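You operate a simulated robot arm through the tools that you are given. There is no shell and no other tool.

You run a simulated two-armed robot. Do the job below in one go: nothing can be reset, and whatever is moved stays where it is left.

JOB
Feed 4 studs into the strip and put it by the press.
Fine: at the window side press.

It is judged by the outcome, as a careful person would: the job done as asked, and still so three seconds after it is handed in. It fails if anything else is knocked over, pushed out of place, dropped, spilled or broken.

ROBOT AND FRAMES
Two 7-joint arms with two-finger parallel grippers on one trunk that stands fixed in place. Base frame: the origin is at the foot of the trunk, x ahead of it, y to its left, z up. Readings come in m, rad, newtons and seconds.
The left shoulder is at [0.141, 0.171, 1.139], the right one opposite. With the tool pointing down near the work surface each hand reaches from about 0.42 to 0.94 m from the base axis, measured 20 degrees to its own side. Payload 4.4 kg a hand.
The tool frame of a hand sits at the grasp point between the pads (the TCP): z along the fingers, y along the line on which they close. The tips reach 0.023 m beyond it. The gripper opens to 0.094 m. The fingers are 0.038 m wide and 0.01 m thick; the gripper's body (0.054 by 0.096 m) begins 0.039 m behind the TCP.
Orientation is that of the tool frame in the base frame, as a unit quaternion [x, y, z, w]. With the fingers straight down and closing along the base's y, the tool's x points along the base's -x, its y along +y and its z along -z.

CONTROLS
- The arms move only by the tool step_arm. It takes "left_motion", "right_motion" or both (then of equal length, played together; a hand with none holds still); each is a list of rows, each a list of 7 numbers: the turn, a rotation vector about the tool's x, y, z in units of 45 degrees (1.0 is 45 degrees), then the shift along the tool's x, y, z in units of 100 mm (1.0 is 100 mm), then the finger opening in m, from 0 to 0.094. In form: [[wx, wy, wz, tx, ty, tz, jaw], ...]. A call has 1 to 20 rows; each row is the pose to reach, as a shift and turn from the pose commanded when the call began, along the tool's axes at that moment. A call with a number of a shift or a turn outside -1 to 1 is refused whole. Rows are played at 5 a second. More than 0.05 m and 0.15 rad between two rows, or a gripper value outside its range, and nothing of the call is played. Where a pose cannot be reached the arm comes as near as it can. A force on the tool above 40 N (or 10 N above the force at the start of the call, whichever is more), or a blocked arm, ends the call early, and 0.2 s more pass. Each finger travels about 0.072 m/s and halts on what it meets, pressing with about 30 N; the grip force reading is that of the motor and also rises with nothing between the fingers. The clock runs only during rows and for 0.2 s after the last one: add rows that repeat a pose to give the fingers time. The reply holds the time, the measured pose of the TCP, the force on the tool along the base axes, the opening and the grip force, in the units named above and with some noise, with the torque about the TCP (base axes, N m) and any sound that the robot's microphone picked up.
- Cameras (640 x 400 px; columns grow to the right, rows downward): "scene" is now at [0.2541, -0.0482, 1.3026]; the picture's right is [-0.50, -0.86, 0.00], its down [-0.28, 0.17, -0.94] and it looks along [0.82, -0.47, -0.33] (base axes); focal length 214 px, centre (320, 200). "left" rides on the left gripper at [0.086, -0.016, -0.075] in its tool frame; the picture's right is [0.18, 0.98, 0.00], its down [-0.58, 0.11, -0.81] and it looks along [-0.79, 0.15, 0.59] (tool axes); focal length 243 px, centre (320, 200). "right" rides on the right gripper at [0.086, 0.016, -0.075] in its tool frame; the picture's right is [-0.18, 0.98, 0.00], its down [-0.58, -0.11, -0.81] and it looks along [-0.79, -0.15, 0.59] (tool axes); focal length 243 px, centre (320, 200). There is no depth. A picture from a camera that has moved, and an enlarged one, comes with that camera's place and axes in the base frame and with its lens.
- snapshot(camera): a new picture of that camera. The clock stands still meanwhile.
- raise_lower(by): slides the trunk up (or, below 0, down) by that many m; the arms and the scene camera ride with it, the base frame stays. It gives what a move gives, with no picture.
- head_to(pan, tilt): turns the head with the scene camera to pan (to the left, within 1.396 rad either way) and tilt (down, from -0.506 to 1.204), counted from straight ahead of the robot. It gives what a move gives.
- enlarge(camera, box): a new picture of the part [left, top, right, bottom] of that camera's present view, enlarged. The clock stands still meanwhile.
- hand_in(): hands the job in; it is judged then, once.

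Places have to be worked out from the pictures, the camera data and where the tool is seen. Open the grippers and draw the arms clear of the work before you hand the job in, unless the task says otherwise.

The tools are called after "Call:" as name(argument=value, ...) on one line, values as JSON. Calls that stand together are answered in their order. step_arm: Moves the arms, as the interface text tells. Its arguments: {"type":"object","properties":{"left_motion":{"type":"array","items":{"type":"array","items":{"type":"number"}}},"right_motion":{"type":"array","items":{"type":"array","items":{"type":"number"}}}},"required":[]} The other tools are called the same way: raise_lower (by) slides the trunk up or down; head_to (pan, tilt) turns the head that bears the scene camera; snapshot (camera) takes a picture; enlarge (camera, box) takes an enlarged picture of a part of a camera's view; hand_in () hands the job in.

At the start:

```text
time: 0.0
left_tcp_pos: [0.4978, 0.0325, 1.314]
left_ee_rot: [0.0, 1.0, 0.0, 0.0]
left_ft_force: [-0.5, -0.3, 0.2]
left_ft_torque: [-0.03, 0.0, 0.03]
left_opening: 0.0937
left_grip_force: 0.2
right_tcp_pos: [0.3773, -0.3435, 1.2445]
right_ee_rot: [0.0, 1.0, 0.0, 0.0]
right_ft_force: [0.4, -0.5, -0.1]
right_ft_torque: [0.0, 0.01, 0.01]
right_opening: 0.0941
right_grip_force: 0.1
trunk travel left (down, up): [-0.153, 0.235]
head pan, tilt: [-0.525, 0.335]
```

scene: 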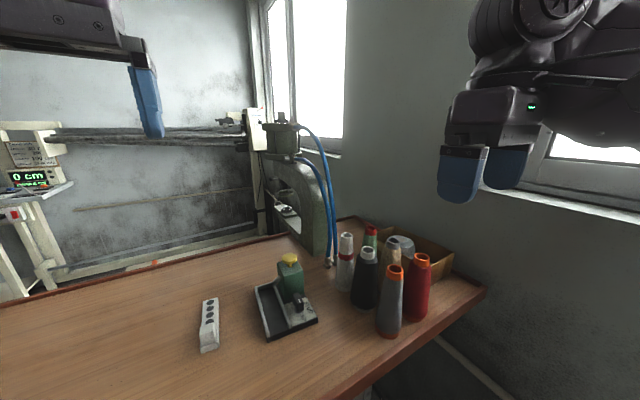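
right: 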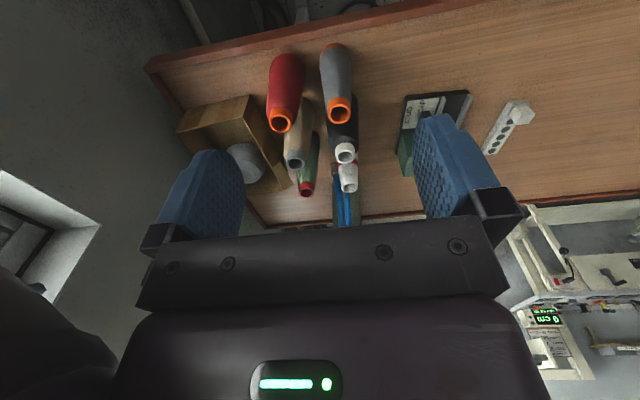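
left: 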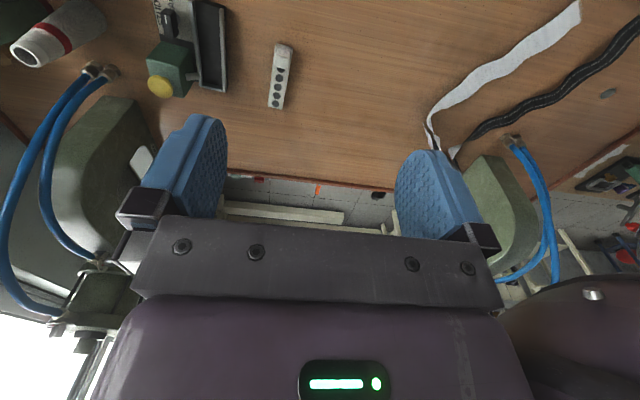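

The scene shows a strip with four holes, a green device with a yellow knob on a tray, and two presses. I'll look closer first.

Call:
enlarge(camera="scene", box=[180, 230, 340, 360])

Call:
enlarge(camera="left", box=[120, 0, 320, 125])

Call:
enlarge(camera="right", box=[370, 70, 570, 195])

Call:
enlarge(camera="scene", box=[230, 100, 470, 250])

```text
3.08 times, centred on (260, 295) of scene
camera zoom: at [0.2541, -0.0482, 1.3026], right [-0.5, -0.86, 0.0], down [-0.28, 0.17, -0.94], along [0.82, -0.47, -0.33], focal length 660 px, centre (505, -92)
```

zoom: 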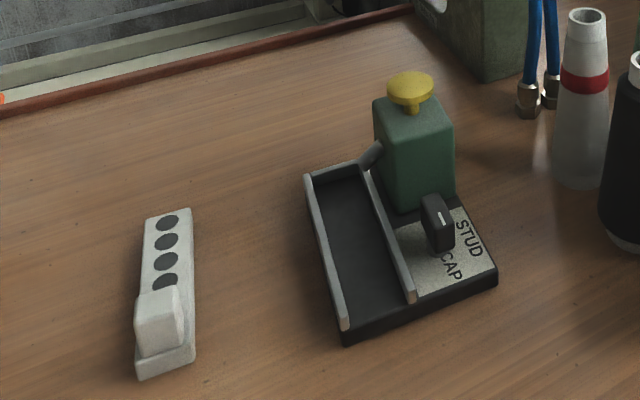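

```text
3.20 times, centred on (220, 62) of left
camera zoom: at [0.4098, 0.0151, 1.3895], right [-0.18, 0.98, 0.0], down [0.58, 0.11, 0.81], along [0.79, 0.15, -0.59], focal length 776 px, centre (640, 640)
```

zoom: 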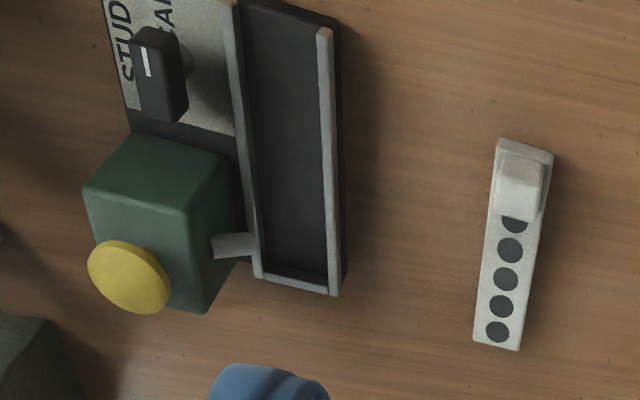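

```text
3.20 times, centred on (470, 132) of right
camera zoom: at [0.2903, -0.3272, 1.3178], right [0.18, 0.98, 0.0], down [0.58, -0.11, 0.81], along [0.79, -0.15, -0.59], focal length 776 px, centre (-160, 416)
```

zoom: 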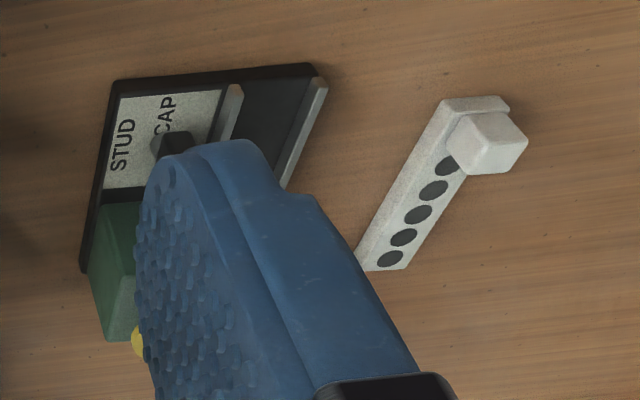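

```text
2.67 times, centred on (350, 175) of scene
camera zoom: at [0.2541, -0.0482, 1.3026], right [-0.5, -0.86, 0.0], down [-0.28, 0.17, -0.94], along [0.82, -0.47, -0.33], focal length 572 px, centre (240, 267)
```

zoom: 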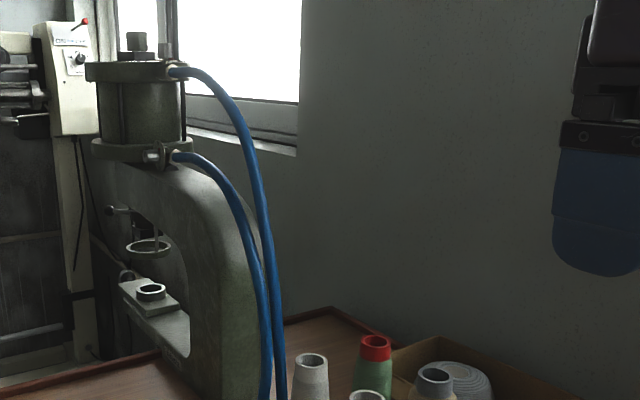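

I need an overview of the whole bench, so I pan the head left and tilt down.

Call:
head_to(pan=0.3, tilt=0.5)

Call:
snapshot(camera="scene")

Call:
head_to(pan=-0.3, tilt=0.75)

Call:
snapshot(camera="scene")

```text
time: 1.1
left_tcp_pos: [0.4966, 0.0324, 1.3146]
left_ee_rot: [0.0, 1.0, 0.001, 0.0]
left_ft_force: [-0.6, 0.0, -0.1]
left_ft_torque: [-0.01, -0.02, -0.02]
left_opening: 0.0939
left_grip_force: 0.0
right_tcp_pos: [0.3776, -0.3427, 1.2447]
right_ee_rot: [0.0, 1.0, 0.0, 0.0]
right_ft_force: [0.4, 0.0, -0.3]
right_ft_torque: [0.02, -0.03, -0.02]
right_opening: 0.0937
right_grip_force: 0.1
trunk travel left (down, up): [-0.153, 0.235]
head pan, tilt: [0.3, 0.499]
```

```text
taken
camera scene: at [0.2604, 0.0254, 1.2875], right [0.29, -0.96, 0.0], down [-0.46, -0.14, -0.88], along [0.84, 0.26, -0.48], focal length 214 px, centre (320, 200)
```

scene: 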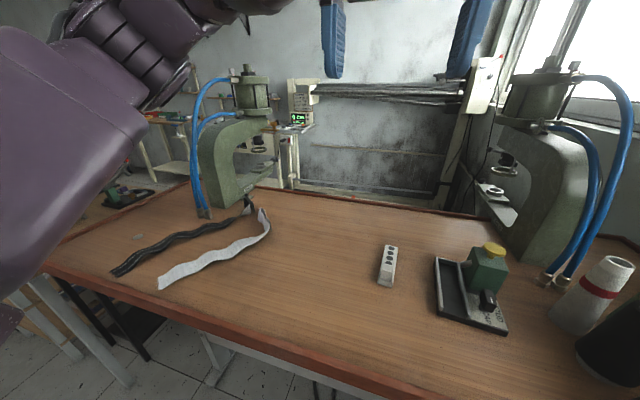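

```text
time: 2.1
left_tcp_pos: [0.4971, 0.032, 1.3148]
left_ee_rot: [0.0, 1.0, 0.0, -0.001]
left_ft_force: [0.3, 0.7, -0.5]
left_ft_torque: [0.01, -0.01, 0.02]
left_opening: 0.094
left_grip_force: 0.1
right_tcp_pos: [0.3768, -0.3445, 1.2435]
right_ee_rot: [-0.001, 1.0, 0.0, 0.0]
right_ft_force: [-0.3, 0.3, -0.1]
right_ft_torque: [0.03, -0.01, -0.01]
right_opening: 0.094
right_grip_force: 0.1
trunk travel left (down, up): [-0.153, 0.235]
head pan, tilt: [-0.3, 0.75]
```

```text
taken
camera scene: at [0.2527, -0.0258, 1.2656], right [-0.3, -0.96, 0.0], down [-0.65, 0.2, -0.73], along [0.7, -0.22, -0.68], focal length 214 px, centre (320, 200)
```

scene: 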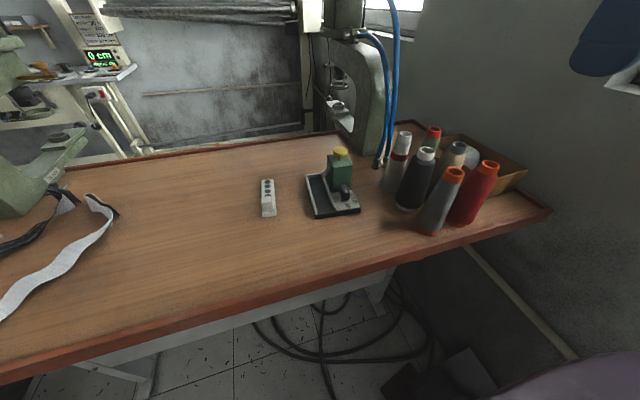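

The window is beside the right-hand press, so that is the target. The yellow plunger looks to be near (0.65, -0.19, 1.02) and the strip top near z 0.92. I'll lower the left hand so its camera sees the dispenser close up.

Call:
step_arm(left_motion=[[0, 0, 0, 0.12, -0.2, 0.25, 0.094], [0, 0, 0, 0.25, -0.4, 0.5, 0.094], [0, 0, 0, 0.38, -0.6, 0.75, 0.094], [0, 0, 0, 0.5, -0.8, 1.0, 0.094]])

Call:
snapshot(camera="left")

```text
time: 3.1
left_tcp_pos: [0.449, -0.0482, 1.2145]
left_ee_rot: [0.0, 1.0, 0.0, 0.0]
left_ft_force: [0.1, 0.3, -0.3]
left_ft_torque: [0.01, -0.02, -0.02]
left_opening: 0.0941
left_grip_force: 0.1
right_tcp_pos: [0.3769, -0.3442, 1.2439]
right_ee_rot: [0.0, 1.0, 0.0, 0.0]
right_ft_force: [0.6, 0.3, -0.5]
right_ft_torque: [-0.01, -0.04, 0.0]
right_opening: 0.0944
right_grip_force: 0.1
trunk travel left (down, up): [-0.153, 0.235]
head pan, tilt: [-0.3, 0.75]
```

```text
taken
camera left: at [0.3601, -0.0652, 1.2892], right [-0.18, 0.98, 0.0], down [0.58, 0.11, 0.81], along [0.79, 0.15, -0.59], focal length 243 px, centre (320, 200)
```

left: 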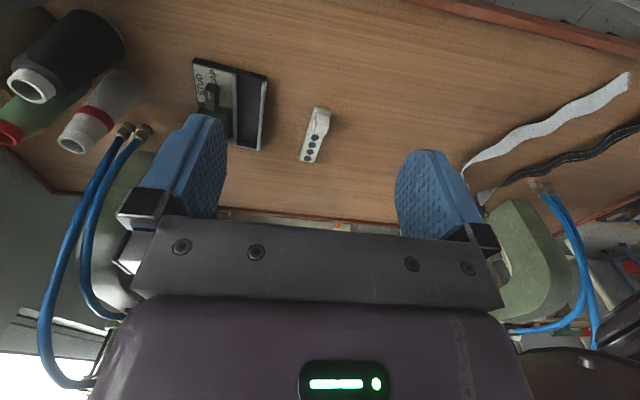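

The finger hides the dispenser from here. I'll draw the left arm away to its side and look with the right hand's camera, since the right hand will likely do the work.

Call:
step_arm(left_motion=[[0, 0, 0, 0, 0.3, -0.2, 0.094], [0, 0, 0, 0, 0.6, -0.4, 0.094], [0, 0, 0, 0, 0.9, -0.4, 0.094], [0, 0, 0, 0, 1.0, -0.4, 0.094]])

Call:
step_arm(left_motion=[[0, 0, 0, 0, 0.4, 0, 0.094], [0, 0, 0, 0, 0.8, 0, 0.094], [0, 0, 0, 0, 1.0, 0, 0.094], [0, 0, 0, 0, 1.0, 0, 0.094], [0, 0, 0, 0, 1.0, 0, 0.094]], right_motion=[[0, 0, 0, -0.1, 0.4, 0.15, 0.094], [0, 0, 0, -0.2, 0.8, 0.3, 0.094], [0, 0, 0, -0.3, 1.0, 0.5, 0.094], [0, 0, 0, -0.4, 1.0, 0.7, 0.094], [0, 0, 0, -0.5, 1.0, 0.7, 0.094]])

Call:
snapshot(camera="right")

```text
time: 4.2
left_tcp_pos: [0.4477, 0.0509, 1.2539]
left_ee_rot: [0.0, 1.0, -0.001, 0.0]
left_ft_force: [0.5, -0.3, 0.1]
left_ft_torque: [-0.01, 0.05, -0.01]
left_opening: 0.0937
left_grip_force: 0.1
right_tcp_pos: [0.377, -0.3426, 1.2445]
right_ee_rot: [-0.001, 1.0, -0.001, 0.0]
right_ft_force: [0.0, -0.1, -0.3]
right_ft_torque: [-0.05, -0.04, 0.0]
right_opening: 0.0941
right_grip_force: 0.0
trunk travel left (down, up): [-0.153, 0.235]
head pan, tilt: [-0.3, 0.75]
```

```text
time: 5.3
left_tcp_pos: [0.447, 0.1515, 1.2537]
left_ee_rot: [0.001, 1.0, 0.0, -0.001]
left_ft_force: [0.5, 0.3, -0.2]
left_ft_torque: [0.0, 0.0, 0.03]
left_opening: 0.0942
left_grip_force: 0.1
right_tcp_pos: [0.4275, -0.2436, 1.1728]
right_ee_rot: [0.0, 1.0, 0.001, 0.001]
right_ft_force: [0.6, 1.2, -0.4]
right_ft_torque: [-0.01, 0.03, -0.02]
right_opening: 0.0939
right_grip_force: 0.0
trunk travel left (down, up): [-0.153, 0.235]
head pan, tilt: [-0.3, 0.75]
```

```text
taken
camera right: at [0.3403, -0.2268, 1.2475], right [0.18, 0.98, 0.0], down [0.58, -0.11, 0.81], along [0.79, -0.15, -0.59], focal length 243 px, centre (320, 200)
```

right: 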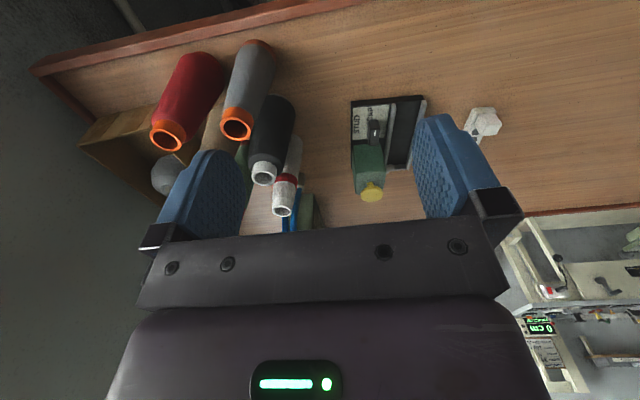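

Good view of the dispenser between the fingers; I'll enlarge it.

Call:
enlarge(camera="right", box=[330, 80, 450, 210])

Call:
enlarge(camera="scene", box=[240, 130, 400, 230])

Call:
enlarge(camera="scene", box=[300, 40, 420, 180])

```text
3.08 times, centred on (390, 145) of right
camera zoom: at [0.3403, -0.2268, 1.2475], right [0.18, 0.98, 0.0], down [0.58, -0.11, 0.81], along [0.79, -0.15, -0.59], focal length 746 px, centre (105, 369)
```

zoom: 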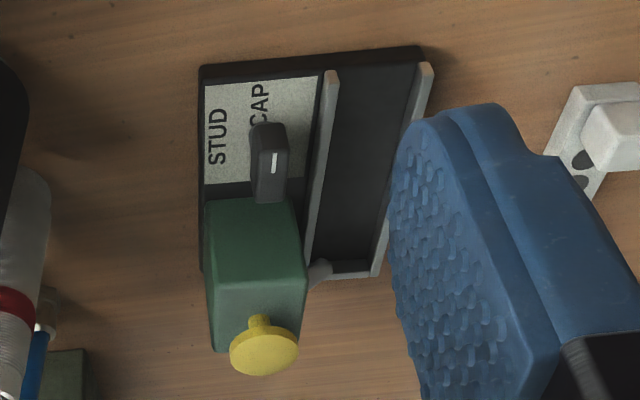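

```text
4.00 times, centred on (320, 180) of scene
camera zoom: at [0.2525, -0.0254, 1.2656], right [-0.3, -0.96, 0.0], down [-0.65, 0.2, -0.73], along [0.7, -0.22, -0.68], focal length 858 px, centre (320, 280)
```

zoom: 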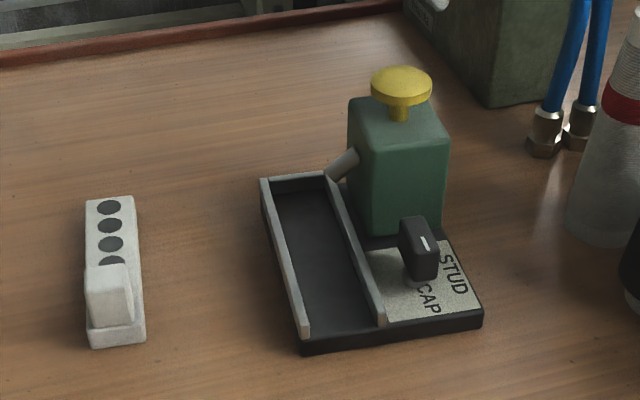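

```text
2.86 times, centred on (360, 110) of scene
camera zoom: at [0.2525, -0.0254, 1.2656], right [-0.3, -0.96, 0.0], down [-0.65, 0.2, -0.73], along [0.7, -0.22, -0.68], focal length 613 px, centre (206, 457)
```

zoom: 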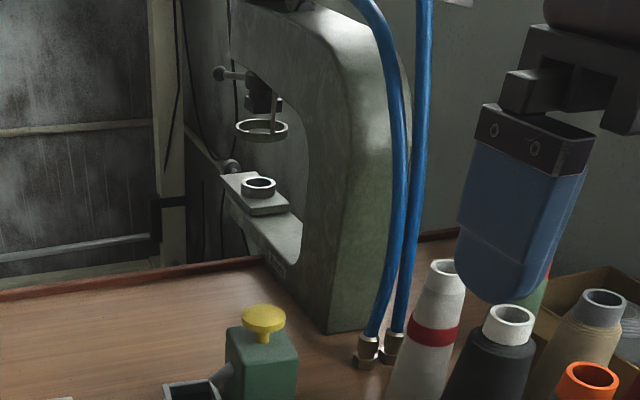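

I need to see the selector knob's state more clearly, so I lower the right hand for a nearer look.

Call:
step_arm(right_motion=[[0, 0, 0, -0.1, 0.15, 0.3, 0.094], [0, 0, 0, -0.2, 0.3, 0.6, 0.094], [0, 0, 0, -0.3, 0.4, 0.8, 0.094], [0, 0, 0, -0.3, 0.4, 0.8, 0.094]])

Call:
snapshot(camera="right")

Call:
enlarge(camera="right", box=[270, 50, 430, 210])

Call:
enlarge(camera="scene", box=[320, 170, 365, 220])

```text
time: 6.3
left_tcp_pos: [0.4467, 0.1508, 1.2534]
left_ee_rot: [0.001, 1.0, -0.001, 0.0]
left_ft_force: [0.3, -0.4, 0.1]
left_ft_torque: [-0.03, -0.02, -0.01]
left_opening: 0.0942
left_grip_force: 0.0
right_tcp_pos: [0.4557, -0.2021, 1.0947]
right_ee_rot: [-0.001, 1.0, 0.0, 0.0]
right_ft_force: [0.5, 0.3, 0.3]
right_ft_torque: [0.03, -0.02, -0.02]
right_opening: 0.0941
right_grip_force: 0.0
trunk travel left (down, up): [-0.153, 0.235]
head pan, tilt: [-0.3, 0.75]
```

```text
taken
camera right: at [0.3701, -0.1864, 1.1681], right [0.18, 0.98, 0.0], down [0.58, -0.11, 0.81], along [0.79, -0.15, -0.59], focal length 243 px, centre (320, 200)
```

right: 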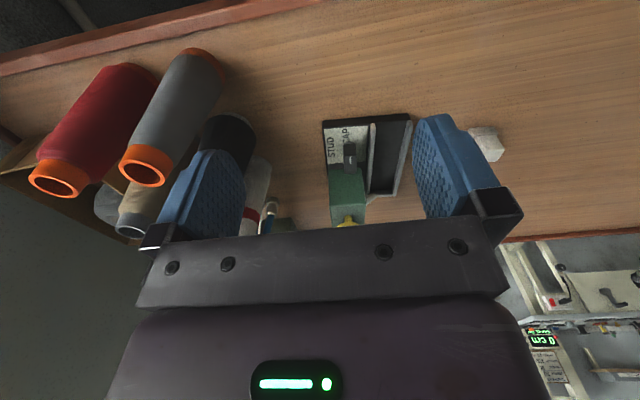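

```text
2.50 times, centred on (350, 130) of right
camera zoom: at [0.3701, -0.1864, 1.1681], right [0.18, 0.98, 0.0], down [0.58, -0.11, 0.81], along [0.79, -0.15, -0.59], focal length 606 px, centre (245, 375)
```

zoom: 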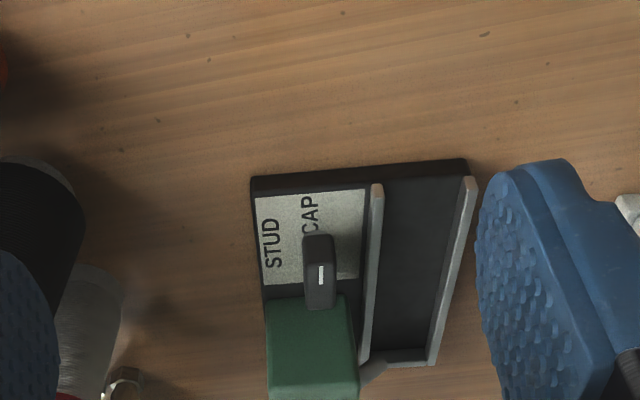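

```text
8.00 times, centred on (342, 195) of scene
camera zoom: at [0.2521, -0.0261, 1.2658], right [-0.3, -0.96, 0.0], down [-0.65, 0.2, -0.73], along [0.7, -0.22, -0.68], focal length 1716 px, centre (140, 240)
```

zoom: 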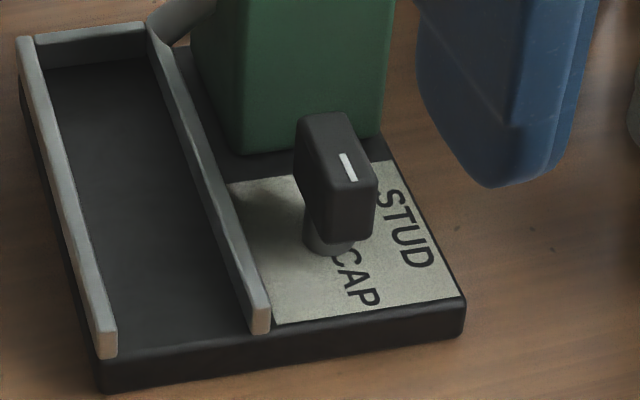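

The selector is a bar knob whose index mark points at CAP (toward the robot). It has to be turned a quarter toward STUD (-y). I'll move the right hand out and bring the left hand over the strip to measure it.

Call:
step_arm(left_motion=[[0, 0, 0, 0, -0.3, 0.3, 0.094], [0, 0, 0, 0, -0.6, 0.6, 0.094], [0, 0, 0, 0, -0.9, 0.9, 0.094], [0, 0, 0, 0, -1.0, 1.0, 0.094]], right_motion=[[0, 0, 0, 0.1, -0.3, -0.2, 0.094], [0, 0, 0, 0.2, -0.6, -0.4, 0.094], [0, 0, 0, 0.3, -0.9, -0.6, 0.094], [0, 0, 0, 0.3, -1.0, -0.8, 0.094]])

Call:
step_arm(left_motion=[[0, 0, 0, -0.3, -0.3, 0.2, 0.094], [0, 0, 0, -0.6, -0.5, 0.4, 0.094], [0, 0, 0, -0.6, -0.5, 0.4, 0.094]])

Call:
snapshot(camera="left")

Call:
enlarge(camera="left", box=[200, 40, 400, 220])

Call:
enlarge(camera="scene", box=[250, 170, 290, 225])

```text
time: 7.3
left_tcp_pos: [0.447, 0.0527, 1.1548]
left_ee_rot: [0.0, 1.0, -0.001, -0.001]
left_ft_force: [0.1, 0.3, 0.4]
left_ft_torque: [0.02, -0.02, 0.0]
left_opening: 0.094
left_grip_force: 0.0
right_tcp_pos: [0.4268, -0.3028, 1.1751]
right_ee_rot: [0.0, 1.0, 0.0, 0.001]
right_ft_force: [-0.9, 0.2, 0.2]
right_ft_torque: [-0.04, 0.01, 0.02]
right_opening: 0.0939
right_grip_force: 0.1
trunk travel left (down, up): [-0.153, 0.235]
head pan, tilt: [-0.3, 0.75]
```

```text
time: 8.2
left_tcp_pos: [0.5069, 0.0022, 1.1145]
left_ee_rot: [0.0, 1.0, 0.0, 0.001]
left_ft_force: [-0.4, 0.5, 1.0]
left_ft_torque: [0.02, -0.04, 0.0]
left_opening: 0.094
left_grip_force: 0.0
right_tcp_pos: [0.427, -0.3035, 1.1748]
right_ee_rot: [0.0, 1.0, 0.0, 0.0]
right_ft_force: [-0.7, 0.3, 0.0]
right_ft_torque: [-0.01, 0.01, 0.06]
right_opening: 0.0941
right_grip_force: 0.1
trunk travel left (down, up): [-0.153, 0.235]
head pan, tilt: [-0.3, 0.75]
```

```text
taken
camera left: at [0.42, -0.015, 1.1899], right [-0.18, 0.98, 0.0], down [0.58, 0.11, 0.81], along [0.79, 0.15, -0.59], focal length 243 px, centre (320, 200)
```

left: 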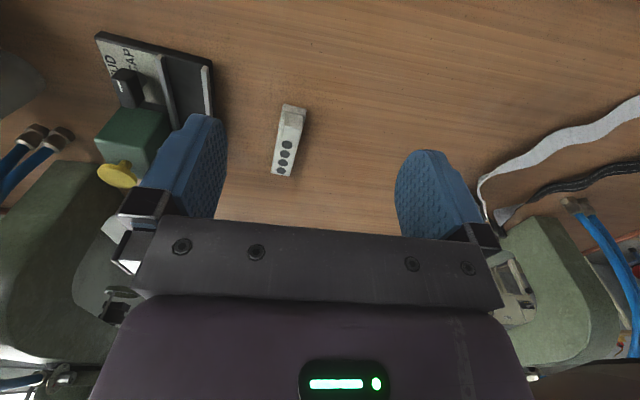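

```text
2.22 times, centred on (300, 130) of left
camera zoom: at [0.42, -0.015, 1.1899], right [-0.18, 0.98, 0.0], down [0.58, 0.11, 0.81], along [0.79, 0.15, -0.59], focal length 539 px, centre (364, 356)
```

zoom: 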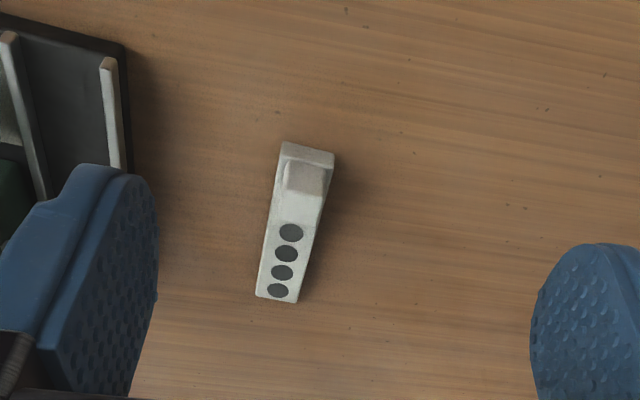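

```text
7.27 times, centred on (270, 198) of scene
camera zoom: at [0.2521, -0.0259, 1.2658], right [-0.3, -0.96, 0.0], down [-0.65, 0.2, -0.73], along [0.7, -0.22, -0.68], focal length 1560 px, centre (684, 218)
```

zoom: 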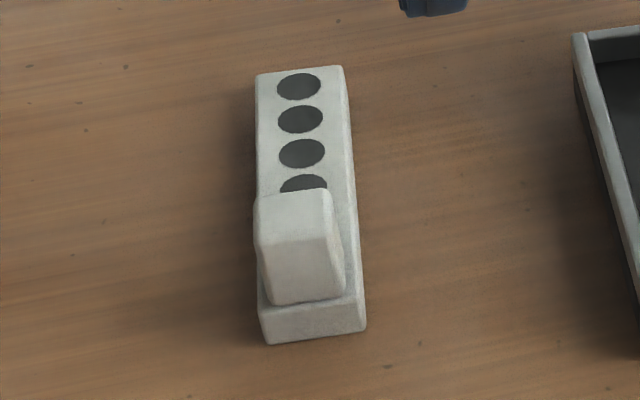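

I'll zoom further on the strip block and check the window press base area for a placement spot.

Call:
enlarge(camera="left", box=[260, 90, 320, 190])

Call:
head_to(pan=-0.6, tilt=0.55)

Call:
snapshot(camera="scene")

Call:
enlarge(camera="scene", box=[180, 120, 340, 240])

```text
4.00 times, centred on (290, 140) of left
camera zoom: at [0.42, -0.015, 1.1899], right [-0.18, 0.98, 0.0], down [0.58, 0.11, 0.81], along [0.79, 0.15, -0.59], focal length 970 px, centre (440, 440)
```

zoom: 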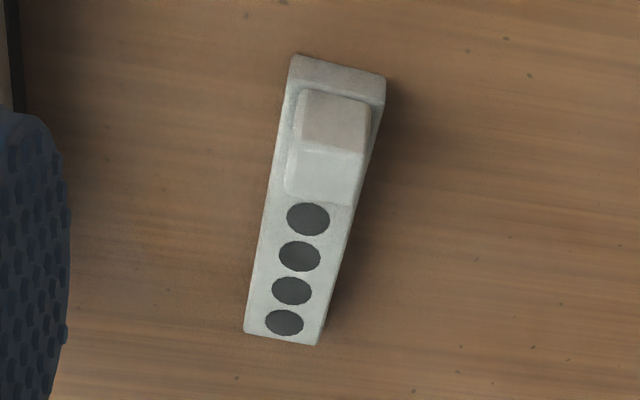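

```text
time: 8.9
left_tcp_pos: [0.5073, 0.0021, 1.1146]
left_ee_rot: [0.0, 1.0, 0.0, 0.0]
left_ft_force: [0.3, 0.6, -0.5]
left_ft_torque: [-0.02, -0.01, 0.0]
left_opening: 0.0937
left_grip_force: 0.0
right_tcp_pos: [0.4275, -0.3025, 1.1746]
right_ee_rot: [0.0, 1.0, 0.0, 0.0]
right_ft_force: [0.0, 0.0, -0.8]
right_ft_torque: [-0.04, 0.0, 0.0]
right_opening: 0.0941
right_grip_force: 0.0
trunk travel left (down, up): [-0.153, 0.235]
head pan, tilt: [-0.6, 0.55]
```

```text
taken
camera scene: at [0.2475, -0.0521, 1.2829], right [-0.56, -0.83, 0.0], down [-0.43, 0.3, -0.85], along [0.7, -0.48, -0.52], focal length 214 px, centre (320, 200)
```

scene: 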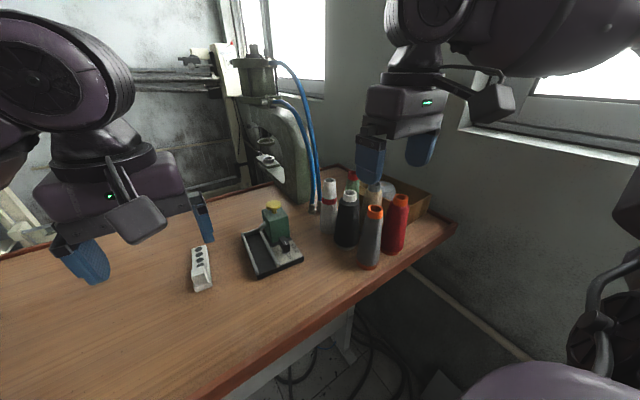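

```text
3.33 times, centred on (260, 180) of scene
camera zoom: at [0.2475, -0.0521, 1.2829], right [-0.56, -0.83, 0.0], down [-0.43, 0.3, -0.85], along [0.7, -0.48, -0.52], focal length 715 px, centre (520, 267)
```

zoom: 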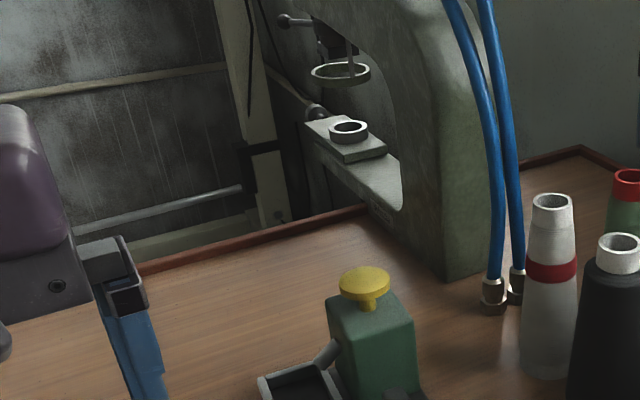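

Measurements: the strip top is at z≈0.915 with its grip block at about (0.621, -0.015) and top 0.942. The channel runs from (0.567, -0.136) to (0.70, -0.148) at yaw ≈ -5°. The knob is at (0.590, -0.190, 0.955). I'll first bring the right hand above the knob and the left hand clear.

Call:
step_arm(left_motion=[[0, 0, 0, 0.1, 0.3, -0.2, 0.094], [0, 0, 0, 0.2, 0.6, -0.4, 0.094], [0, 0, 0, 0.3, 0.9, -0.6, 0.094], [0, 0, 0, 0.3, 1.0, -0.8, 0.094]], right_motion=[[0, 0, 0, -0.25, 0.2, 0, 0.094], [0, 0, 0, -0.5, 0.4, 0, 0.094], [0, 0, 0, -0.75, 0.6, 0, 0.07], [0, 0, 0, -0.8, 0.7, 0, 0.045]])

Call:
step_arm(right_motion=[[0, 0, 0.03, -0.25, 0.15, 0.2, 0.045], [0, 0, 0.06, -0.5, 0.3, 0.4, 0.045], [0, 0, 0.11, -0.82, 0.425, 0.6, 0.045], [0, 0, 0.11, -0.82, 0.425, 0.8, 0.045], [0, 0, 0.11, -0.82, 0.425, 1.0, 0.045], [0, 0, 0.11, -0.82, 0.425, 1.0, 0.045]])

Call:
snapshot(camera="right")

Call:
snapshot(camera="scene")

```text
time: 9.9
left_tcp_pos: [0.4768, 0.1022, 1.1946]
left_ee_rot: [0.0, 1.0, 0.0, 0.0]
left_ft_force: [-0.7, -0.3, -0.2]
left_ft_torque: [0.02, -0.03, -0.03]
left_opening: 0.094
left_grip_force: 0.0
right_tcp_pos: [0.5053, -0.2333, 1.1733]
right_ee_rot: [-0.001, 1.0, 0.0, 0.0]
right_ft_force: [0.6, -0.9, -1.5]
right_ft_torque: [-0.02, 0.0, 0.02]
right_opening: 0.0447
right_grip_force: 0.2
trunk travel left (down, up): [-0.153, 0.235]
head pan, tilt: [-0.6, 0.55]
```

```text
time: 11.3
left_tcp_pos: [0.4761, 0.1026, 1.1951]
left_ee_rot: [0.0, 1.0, 0.0, 0.001]
left_ft_force: [0.3, 0.2, 0.1]
left_ft_torque: [0.0, -0.03, -0.01]
left_opening: 0.0941
left_grip_force: 0.1
right_tcp_pos: [0.5875, -0.1925, 1.0735]
right_ee_rot: [0.044, 0.999, -0.001, 0.0]
right_ft_force: [-0.3, 0.9, 0.0]
right_ft_torque: [0.02, -0.04, 0.02]
right_opening: 0.0451
right_grip_force: 0.1
trunk travel left (down, up): [-0.153, 0.235]
head pan, tilt: [-0.6, 0.55]
```

```text
taken
camera right: at [0.5034, -0.168, 1.1477], right [0.27, 0.96, 0.0], down [0.57, -0.16, 0.81], along [0.78, -0.22, -0.59], focal length 243 px, centre (320, 200)
```

right: 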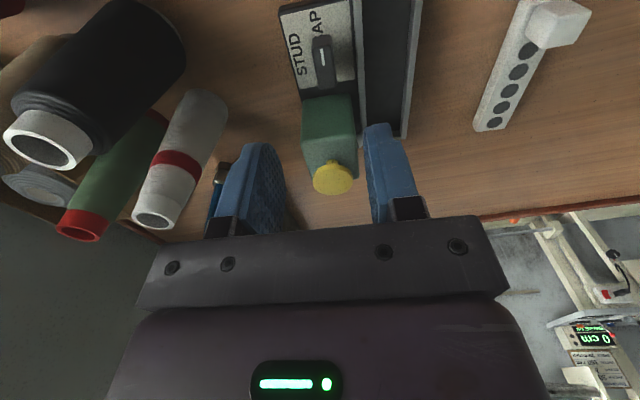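

```text
taken
camera scene: at [0.2469, -0.0519, 1.2832], right [-0.57, -0.82, 0.0], down [-0.43, 0.3, -0.85], along [0.7, -0.48, -0.52], focal length 214 px, centre (320, 200)
```

scene: 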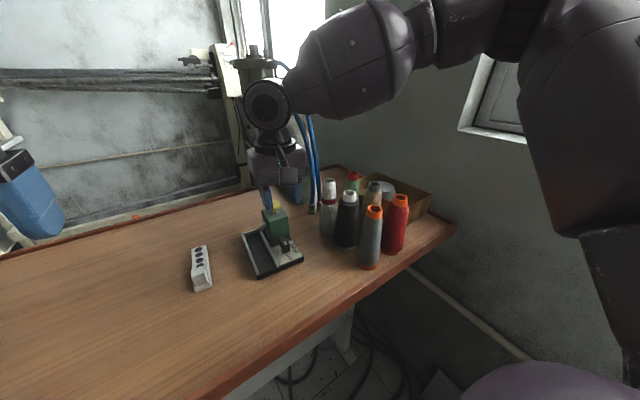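

The hand is above the knob with a -5° yaw. I'll enlarge to refine the knob centre before descending.

Call:
enlarge(camera="right", box=[270, 0, 390, 110])

Call:
enlarge(camera="scene", box=[230, 190, 310, 280])

```text
3.64 times, centred on (330, 55) of right
camera zoom: at [0.5034, -0.168, 1.1477], right [0.27, 0.96, 0.0], down [0.57, -0.16, 0.81], along [0.78, -0.22, -0.59], focal length 882 px, centre (284, 727)
```

zoom: 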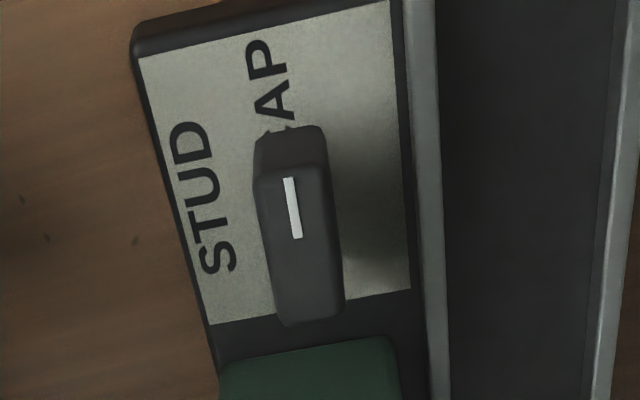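

```text
4.44 times, centred on (270, 235) of scene
camera zoom: at [0.2469, -0.0519, 1.2832], right [-0.57, -0.82, 0.0], down [-0.43, 0.3, -0.85], along [0.7, -0.48, -0.52], focal length 953 px, centre (542, 44)
```

zoom: 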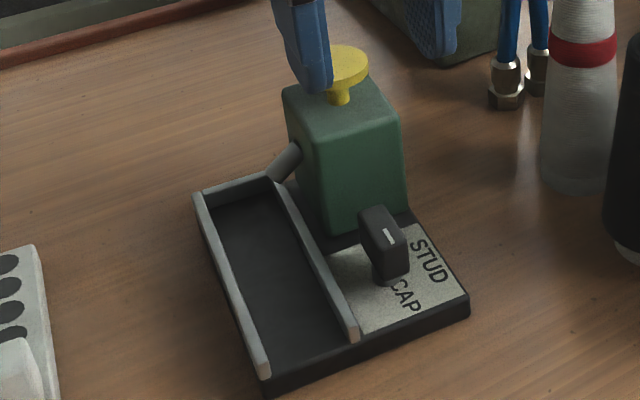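

The knob top is centred at (0.592, -0.189) and its bar is parallel to the tray. I descend around it with fingers 45 mm apart.

Call:
step_arm(right_motion=[[0, 0, 0, -0.05, 0.035, 0.3, 0.045], [0, 0, 0, -0.05, 0.035, 0.6, 0.045], [0, 0, 0, -0.05, 0.035, 0.85, 0.045], [0, 0, 0, -0.05, 0.035, 1.0, 0.045], [0, 0, 0, -0.05, 0.035, 1.0, 0.045]])

Call:
enlarge(camera="scene", box=[230, 170, 310, 280])

Call:
snapshot(camera="right")

```text
time: 12.6
left_tcp_pos: [0.4752, 0.1021, 1.196]
left_ee_rot: [-0.001, 1.0, 0.0, 0.0]
left_ft_force: [0.1, 0.6, 0.2]
left_ft_torque: [-0.01, -0.01, 0.03]
left_opening: 0.0941
left_grip_force: 0.1
right_tcp_pos: [0.5938, -0.1878, 0.9739]
right_ee_rot: [0.044, 0.999, 0.0, 0.001]
right_ft_force: [0.2, 0.0, 0.8]
right_ft_torque: [-0.01, 0.0, 0.0]
right_opening: 0.045
right_grip_force: 0.1
trunk travel left (down, up): [-0.153, 0.235]
head pan, tilt: [-0.6, 0.55]
```

```text
3.64 times, centred on (270, 225) of scene
camera zoom: at [0.2472, -0.052, 1.2832], right [-0.57, -0.82, 0.0], down [-0.43, 0.3, -0.85], along [0.7, -0.48, -0.52], focal length 780 px, centre (502, 109)
```

zoom: 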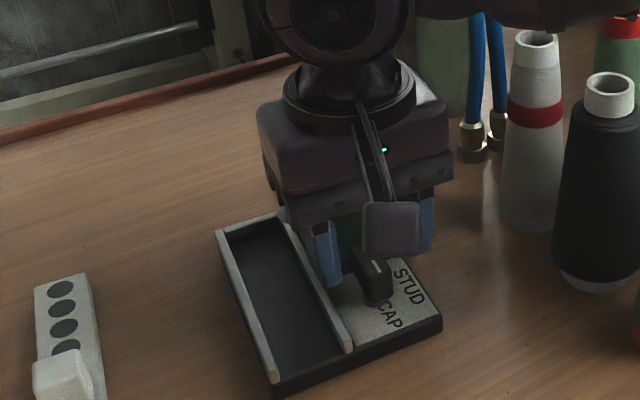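

```text
taken
camera right: at [0.5086, -0.1648, 1.0471], right [0.27, 0.96, 0.0], down [0.57, -0.16, 0.81], along [0.78, -0.22, -0.59], focal length 243 px, centre (320, 200)
```

right: 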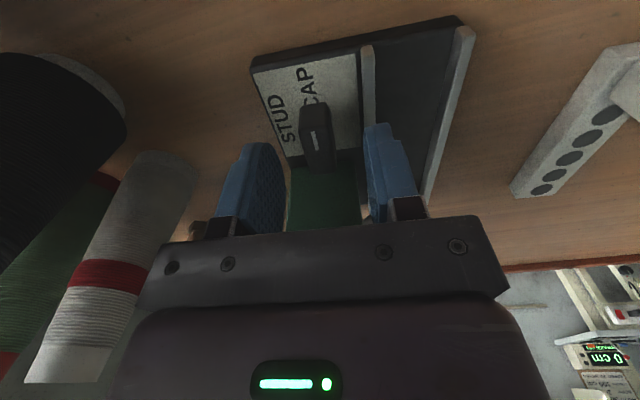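

The mark is seen just where predicted, so the knob sits between the fingers. I lower 16 mm and close on the bar.

Call:
step_arm(right_motion=[[0, 0, 0, 0, 0, 0.1, 0.045], [0, 0, 0, 0, 0, 0.16, 0.045], [0, 0, 0, 0, 0, 0.16, 0.03], [0, 0, 0, 0, 0, 0.16, 0.015], [0, 0, 0, 0, 0, 0.16, 0.005], [0, 0, 0, 0, 0, 0.16, 0.005]])

Call:
snapshot(camera="right")

```text
time: 13.9
left_tcp_pos: [0.4765, 0.1027, 1.1952]
left_ee_rot: [0.001, 1.0, -0.001, 0.0]
left_ft_force: [0.5, -0.2, 0.0]
left_ft_torque: [-0.01, 0.03, 0.02]
left_opening: 0.0941
left_grip_force: 0.1
right_tcp_pos: [0.5901, -0.1907, 0.9593]
right_ee_rot: [0.043, 0.999, 0.0, 0.0]
right_ft_force: [1.1, 10.3, 1.0]
right_ft_torque: [0.15, -0.22, 0.59]
right_opening: 0.0159
right_grip_force: 29.9
right hand out of reach, approached as far as the arm can: row 2, 3, 4, 5, 6
trunk travel left (down, up): [-0.153, 0.235]
head pan, tilt: [-0.6, 0.55]
```

```text
taken
camera right: at [0.5044, -0.1671, 1.0345], right [0.27, 0.96, 0.0], down [0.57, -0.16, 0.81], along [0.78, -0.22, -0.59], focal length 243 px, centre (320, 200)
```

right: 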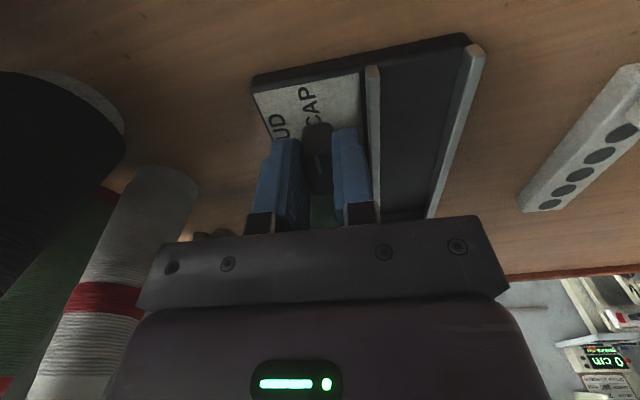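

The bar is gripped (opening 16 mm). I turn it 45° counter-clockwise (seen from above) toward STUD and check for sounds and torque.

Call:
step_arm(right_motion=[[0, 0, -0.17, 0, 0, 0, 0.005], [0, 0, -0.34, 0, 0, 0, 0.005], [0, 0, -0.5, 0, 0, 0, 0.005], [0, 0, -0.67, 0, 0, 0, 0.005], [0, 0, -0.84, 0, 0, 0, 0.005], [0, 0, -1.0, 0, 0, 0, 0.005], [0, 0, -1.0, 0, 0, 0, 0.005]])

Call:
snapshot(camera="right")

Call:
enlarge(camera="scene", box=[230, 170, 310, 280])

```text
time: 15.6
left_tcp_pos: [0.4765, 0.0996, 1.1952]
left_ee_rot: [0.0, 1.0, 0.0, 0.0]
left_ft_force: [-0.3, 0.4, 0.7]
left_ft_torque: [-0.02, -0.03, -0.02]
left_opening: 0.0939
left_grip_force: 0.1
right_tcp_pos: [0.5903, -0.1941, 0.9613]
right_ee_rot: [-0.342, 0.94, 0.0, 0.0]
right_ft_force: [3.9, -12.1, 5.5]
right_ft_torque: [-0.71, 0.52, -0.05]
right_opening: 0.0159
right_grip_force: 30.4
trunk travel left (down, up): [-0.153, 0.235]
head pan, tilt: [-0.6, 0.55]
```

```text
taken
camera right: at [0.5131, -0.2365, 1.0345], right [-0.49, 0.87, 0.0], down [0.51, 0.29, 0.81], along [0.7, 0.4, -0.59], focal length 243 px, centre (320, 200)
```

right: 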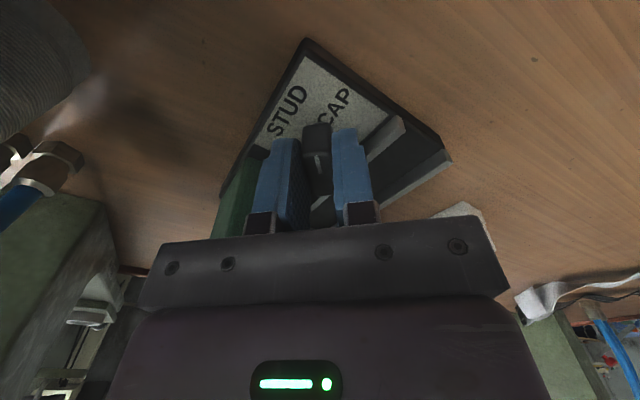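

```text
3.64 times, centred on (270, 225) of scene
camera zoom: at [0.2476, -0.0531, 1.283], right [-0.57, -0.82, 0.0], down [-0.43, 0.3, -0.85], along [0.7, -0.48, -0.52], focal length 780 px, centre (502, 109)
```

zoom: 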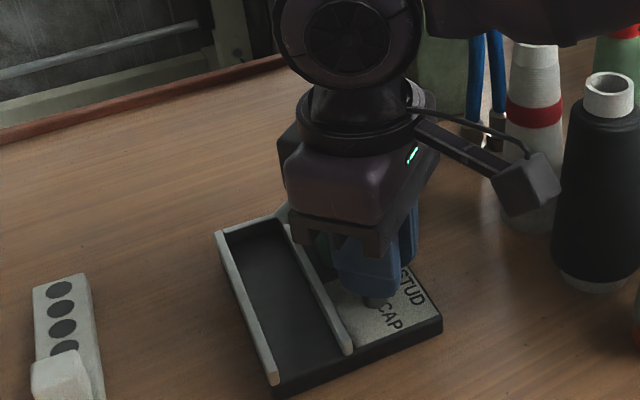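

The knob follows with no resistance. The hand is pulled slightly to -y, so I correct for that and turn half of the remaining 45°, keeping watch on the camera bracket and the white cone.

Call:
step_arm(right_motion=[[0, 0, -0.15, 0.04, -0.02, 0, 0.005], [0, 0, -0.3, 0.04, -0.02, 0, 0.005], [0, 0, -0.45, 0.04, -0.02, 0, 0.005], [0, 0, -0.5, 0.04, -0.02, 0, 0.005]])

Call:
snapshot(camera="right")

Call:
enlarge(camera="scene", box=[230, 150, 350, 280])

```text
time: 16.6
left_tcp_pos: [0.4774, 0.1019, 1.1947]
left_ee_rot: [0.0, 1.0, -0.001, -0.001]
left_ft_force: [-0.3, -0.6, -0.6]
left_ft_torque: [-0.01, 0.01, 0.01]
left_opening: 0.0939
left_grip_force: 0.0
right_tcp_pos: [0.5888, -0.1954, 0.9612]
right_ee_rot: [-0.52, 0.854, 0.001, 0.001]
right_ft_force: [13.1, 3.6, 3.2]
right_ft_torque: [0.3, -0.42, -0.07]
right_opening: 0.0157
right_grip_force: 29.6
trunk travel left (down, up): [-0.153, 0.235]
head pan, tilt: [-0.6, 0.55]
```

```text
taken
camera right: at [0.5344, -0.2648, 1.0344], right [-0.79, 0.62, 0.0], down [0.36, 0.47, 0.81], along [0.5, 0.64, -0.59], focal length 243 px, centre (320, 200)
```

right: 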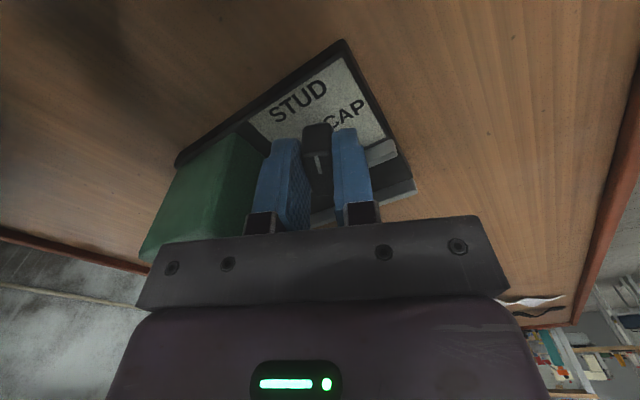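

```text
3.08 times, centred on (290, 215) of scene
camera zoom: at [0.2484, -0.0518, 1.2828], right [-0.57, -0.82, 0.0], down [-0.43, 0.3, -0.85], along [0.7, -0.48, -0.52], focal length 660 px, centre (412, 154)
```

zoom: 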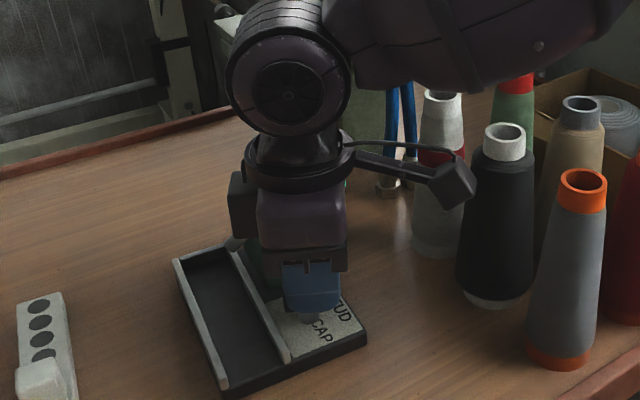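

Clearance to the cones still looks like a couple of centimetres at the final angle. I turn the last 22.5° in small steps.

Call:
step_arm(right_motion=[[0, 0, -0.12, -0.01, -0.04, 0, 0.005], [0, 0, -0.25, -0.01, -0.04, 0, 0.005], [0, 0, -0.38, -0.01, -0.04, 0, 0.005], [0, 0, -0.5, -0.01, -0.04, 0, 0.005], [0, 0, -0.5, -0.01, -0.04, 0, 0.005]])

Call:
snapshot(camera="right")

Call:
enlarge(camera="scene", box=[230, 150, 350, 280])

```text
time: 17.8
left_tcp_pos: [0.4765, 0.1017, 1.1961]
left_ee_rot: [0.0, 1.0, 0.0, 0.001]
left_ft_force: [0.0, -0.1, -0.1]
left_ft_torque: [0.01, -0.02, 0.01]
left_opening: 0.0937
left_grip_force: 0.0
right_tcp_pos: [0.5906, -0.196, 0.9607]
right_ee_rot: [-0.677, 0.736, 0.0, 0.0]
right_ft_force: [-7.1, 8.6, 0.4]
right_ft_torque: [-0.39, 0.17, 0.09]
right_opening: 0.0159
right_grip_force: 30.4
trunk travel left (down, up): [-0.153, 0.235]
head pan, tilt: [-0.6, 0.55]
```

```text
taken
camera right: at [0.5673, -0.2808, 1.0346], right [-0.96, 0.27, 0.0], down [0.16, 0.57, 0.81], along [0.21, 0.78, -0.59], focal length 243 px, centre (320, 200)
```

right: 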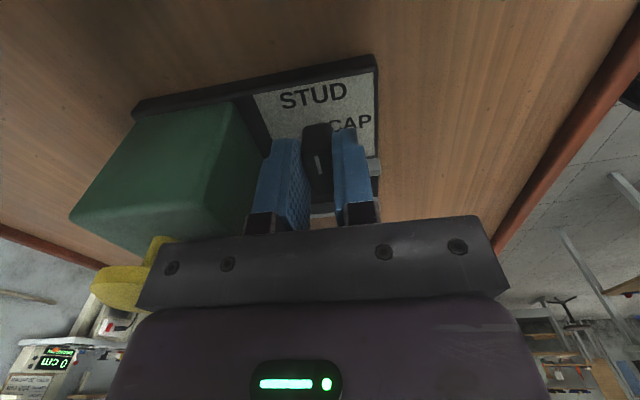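

```text
3.08 times, centred on (290, 215) of scene
camera zoom: at [0.2469, -0.0512, 1.2831], right [-0.57, -0.82, 0.0], down [-0.43, 0.29, -0.85], along [0.7, -0.48, -0.52], focal length 660 px, centre (412, 154)
```

zoom: 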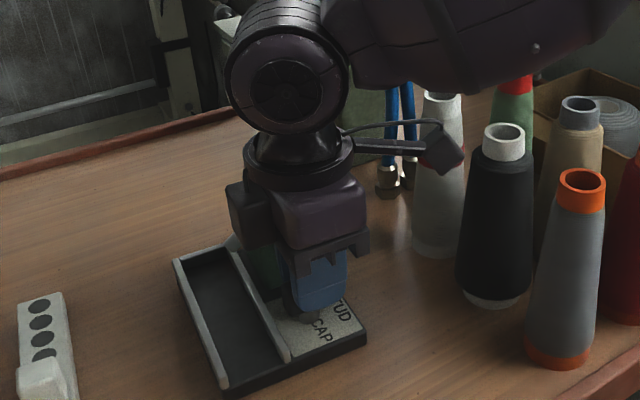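

The knob now points squarely at the STUD label. I release, rise, and look.

Call:
step_arm(right_motion=[[0, 0, 0, 0, 0, 0, 0.02], [0, 0, 0, 0, 0, 0, 0.038], [0, 0, 0, 0, 0, 0, 0.038], [0, 0, 0, 0, 0, -0.2, 0.038], [0, 0, 0, 0, 0, -0.5, 0.038], [0, 0, 0, 0, 0, -0.9, 0.038], [0, 0, 0, 0, 0, -1.0, 0.038]])

Call:
step_arm(right_motion=[[0, 0, 0.17, 0, 0, -0.2, 0.038], [0, 0, 0.34, 0, 0, -0.3, 0.038], [0, 0, 0.5, 0, 0, -0.3, 0.038], [0, 0, 0.67, 0, 0, -0.3, 0.038], [0, 0, 0.84, 0, 0, -0.3, 0.038], [0, 0, 1.0, 0, 0, -0.3, 0.038]])

Call:
step_arm(right_motion=[[0, 0, 0.17, 0, 0, 0, 0.038], [0, 0, 0.34, 0, 0, 0, 0.038], [0, 0, 0.5, 0, 0, 0, 0.038], [0, 0, 0.67, 0, 0, 0, 0.038], [0, 0, 0.84, 0, 0, 0, 0.038], [0, 0, 1.0, 0, 0, 0, 0.038]])

Call:
enlarge(camera="right", box=[260, 0, 440, 150])

Call:
enlarge(camera="scene", box=[230, 170, 350, 280])

```text
time: 19.4
left_tcp_pos: [0.4765, 0.1013, 1.1942]
left_ee_rot: [-0.001, 1.0, 0.0, 0.0]
left_ft_force: [-0.3, -1.7, 0.2]
left_ft_torque: [-0.01, 0.03, 0.01]
left_opening: 0.0941
left_grip_force: 0.1
right_tcp_pos: [0.5907, -0.197, 1.06]
right_ee_rot: [-0.676, 0.737, 0.001, -0.001]
right_ft_force: [-0.3, 0.8, -0.5]
right_ft_torque: [0.01, 0.01, -0.02]
right_opening: 0.0379
right_grip_force: 0.0
trunk travel left (down, up): [-0.153, 0.235]
head pan, tilt: [-0.6, 0.55]
```

```text
time: 20.8
left_tcp_pos: [0.4755, 0.1022, 1.1946]
left_ee_rot: [0.0, 1.0, 0.001, 0.0]
left_ft_force: [-0.2, 0.5, 0.7]
left_ft_torque: [0.0, -0.01, 0.0]
left_opening: 0.0941
left_grip_force: 0.1
right_tcp_pos: [0.5916, -0.1976, 1.091]
right_ee_rot: [-0.34, 0.94, 0.0, 0.0]
right_ft_force: [0.1, 0.1, 1.2]
right_ft_torque: [-0.02, 0.05, 0.02]
right_opening: 0.0376
right_grip_force: 0.2
trunk travel left (down, up): [-0.153, 0.235]
head pan, tilt: [-0.6, 0.55]
```

```text
time: 22.1
left_tcp_pos: [0.476, 0.1, 1.196]
left_ee_rot: [0.0, 1.0, 0.001, 0.0]
left_ft_force: [0.2, -0.8, -0.1]
left_ft_torque: [0.02, -0.04, 0.03]
left_opening: 0.0941
left_grip_force: 0.0
right_tcp_pos: [0.5912, -0.1975, 1.0909]
right_ee_rot: [0.045, 0.999, 0.0, 0.0]
right_ft_force: [-0.5, -0.1, -0.7]
right_ft_torque: [-0.02, 0.02, 0.02]
right_opening: 0.038
right_grip_force: 0.1
trunk travel left (down, up): [-0.153, 0.235]
head pan, tilt: [-0.6, 0.55]
```

```text
2.67 times, centred on (350, 75) of right
camera zoom: at [0.5071, -0.1729, 1.1644], right [0.27, 0.96, 0.0], down [0.57, -0.16, 0.81], along [0.78, -0.22, -0.59], focal length 647 px, centre (240, 533)
```

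zoom: 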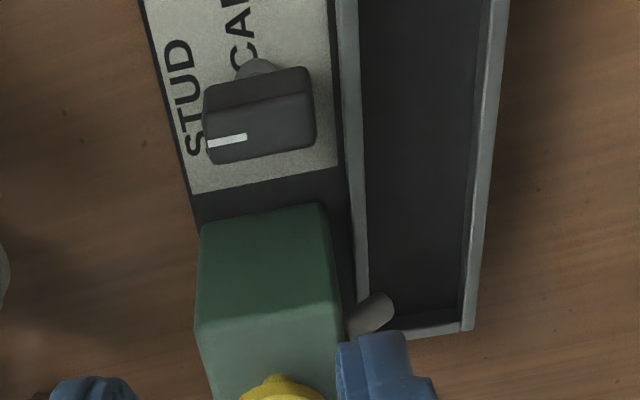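

```text
3.64 times, centred on (290, 225) of scene
camera zoom: at [0.2475, -0.0521, 1.283], right [-0.57, -0.82, 0.0], down [-0.43, 0.3, -0.85], along [0.7, -0.48, -0.52], focal length 780 px, centre (429, 109)
```

zoom: 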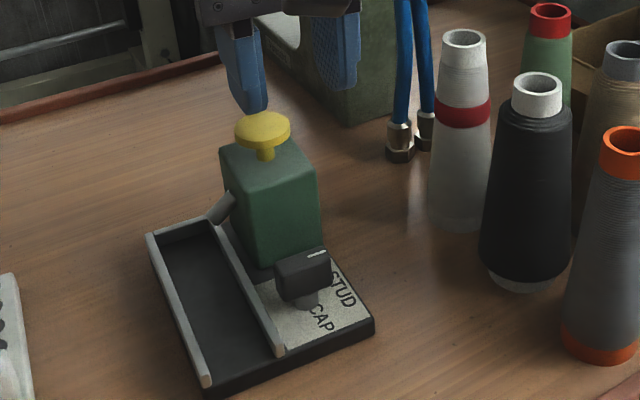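

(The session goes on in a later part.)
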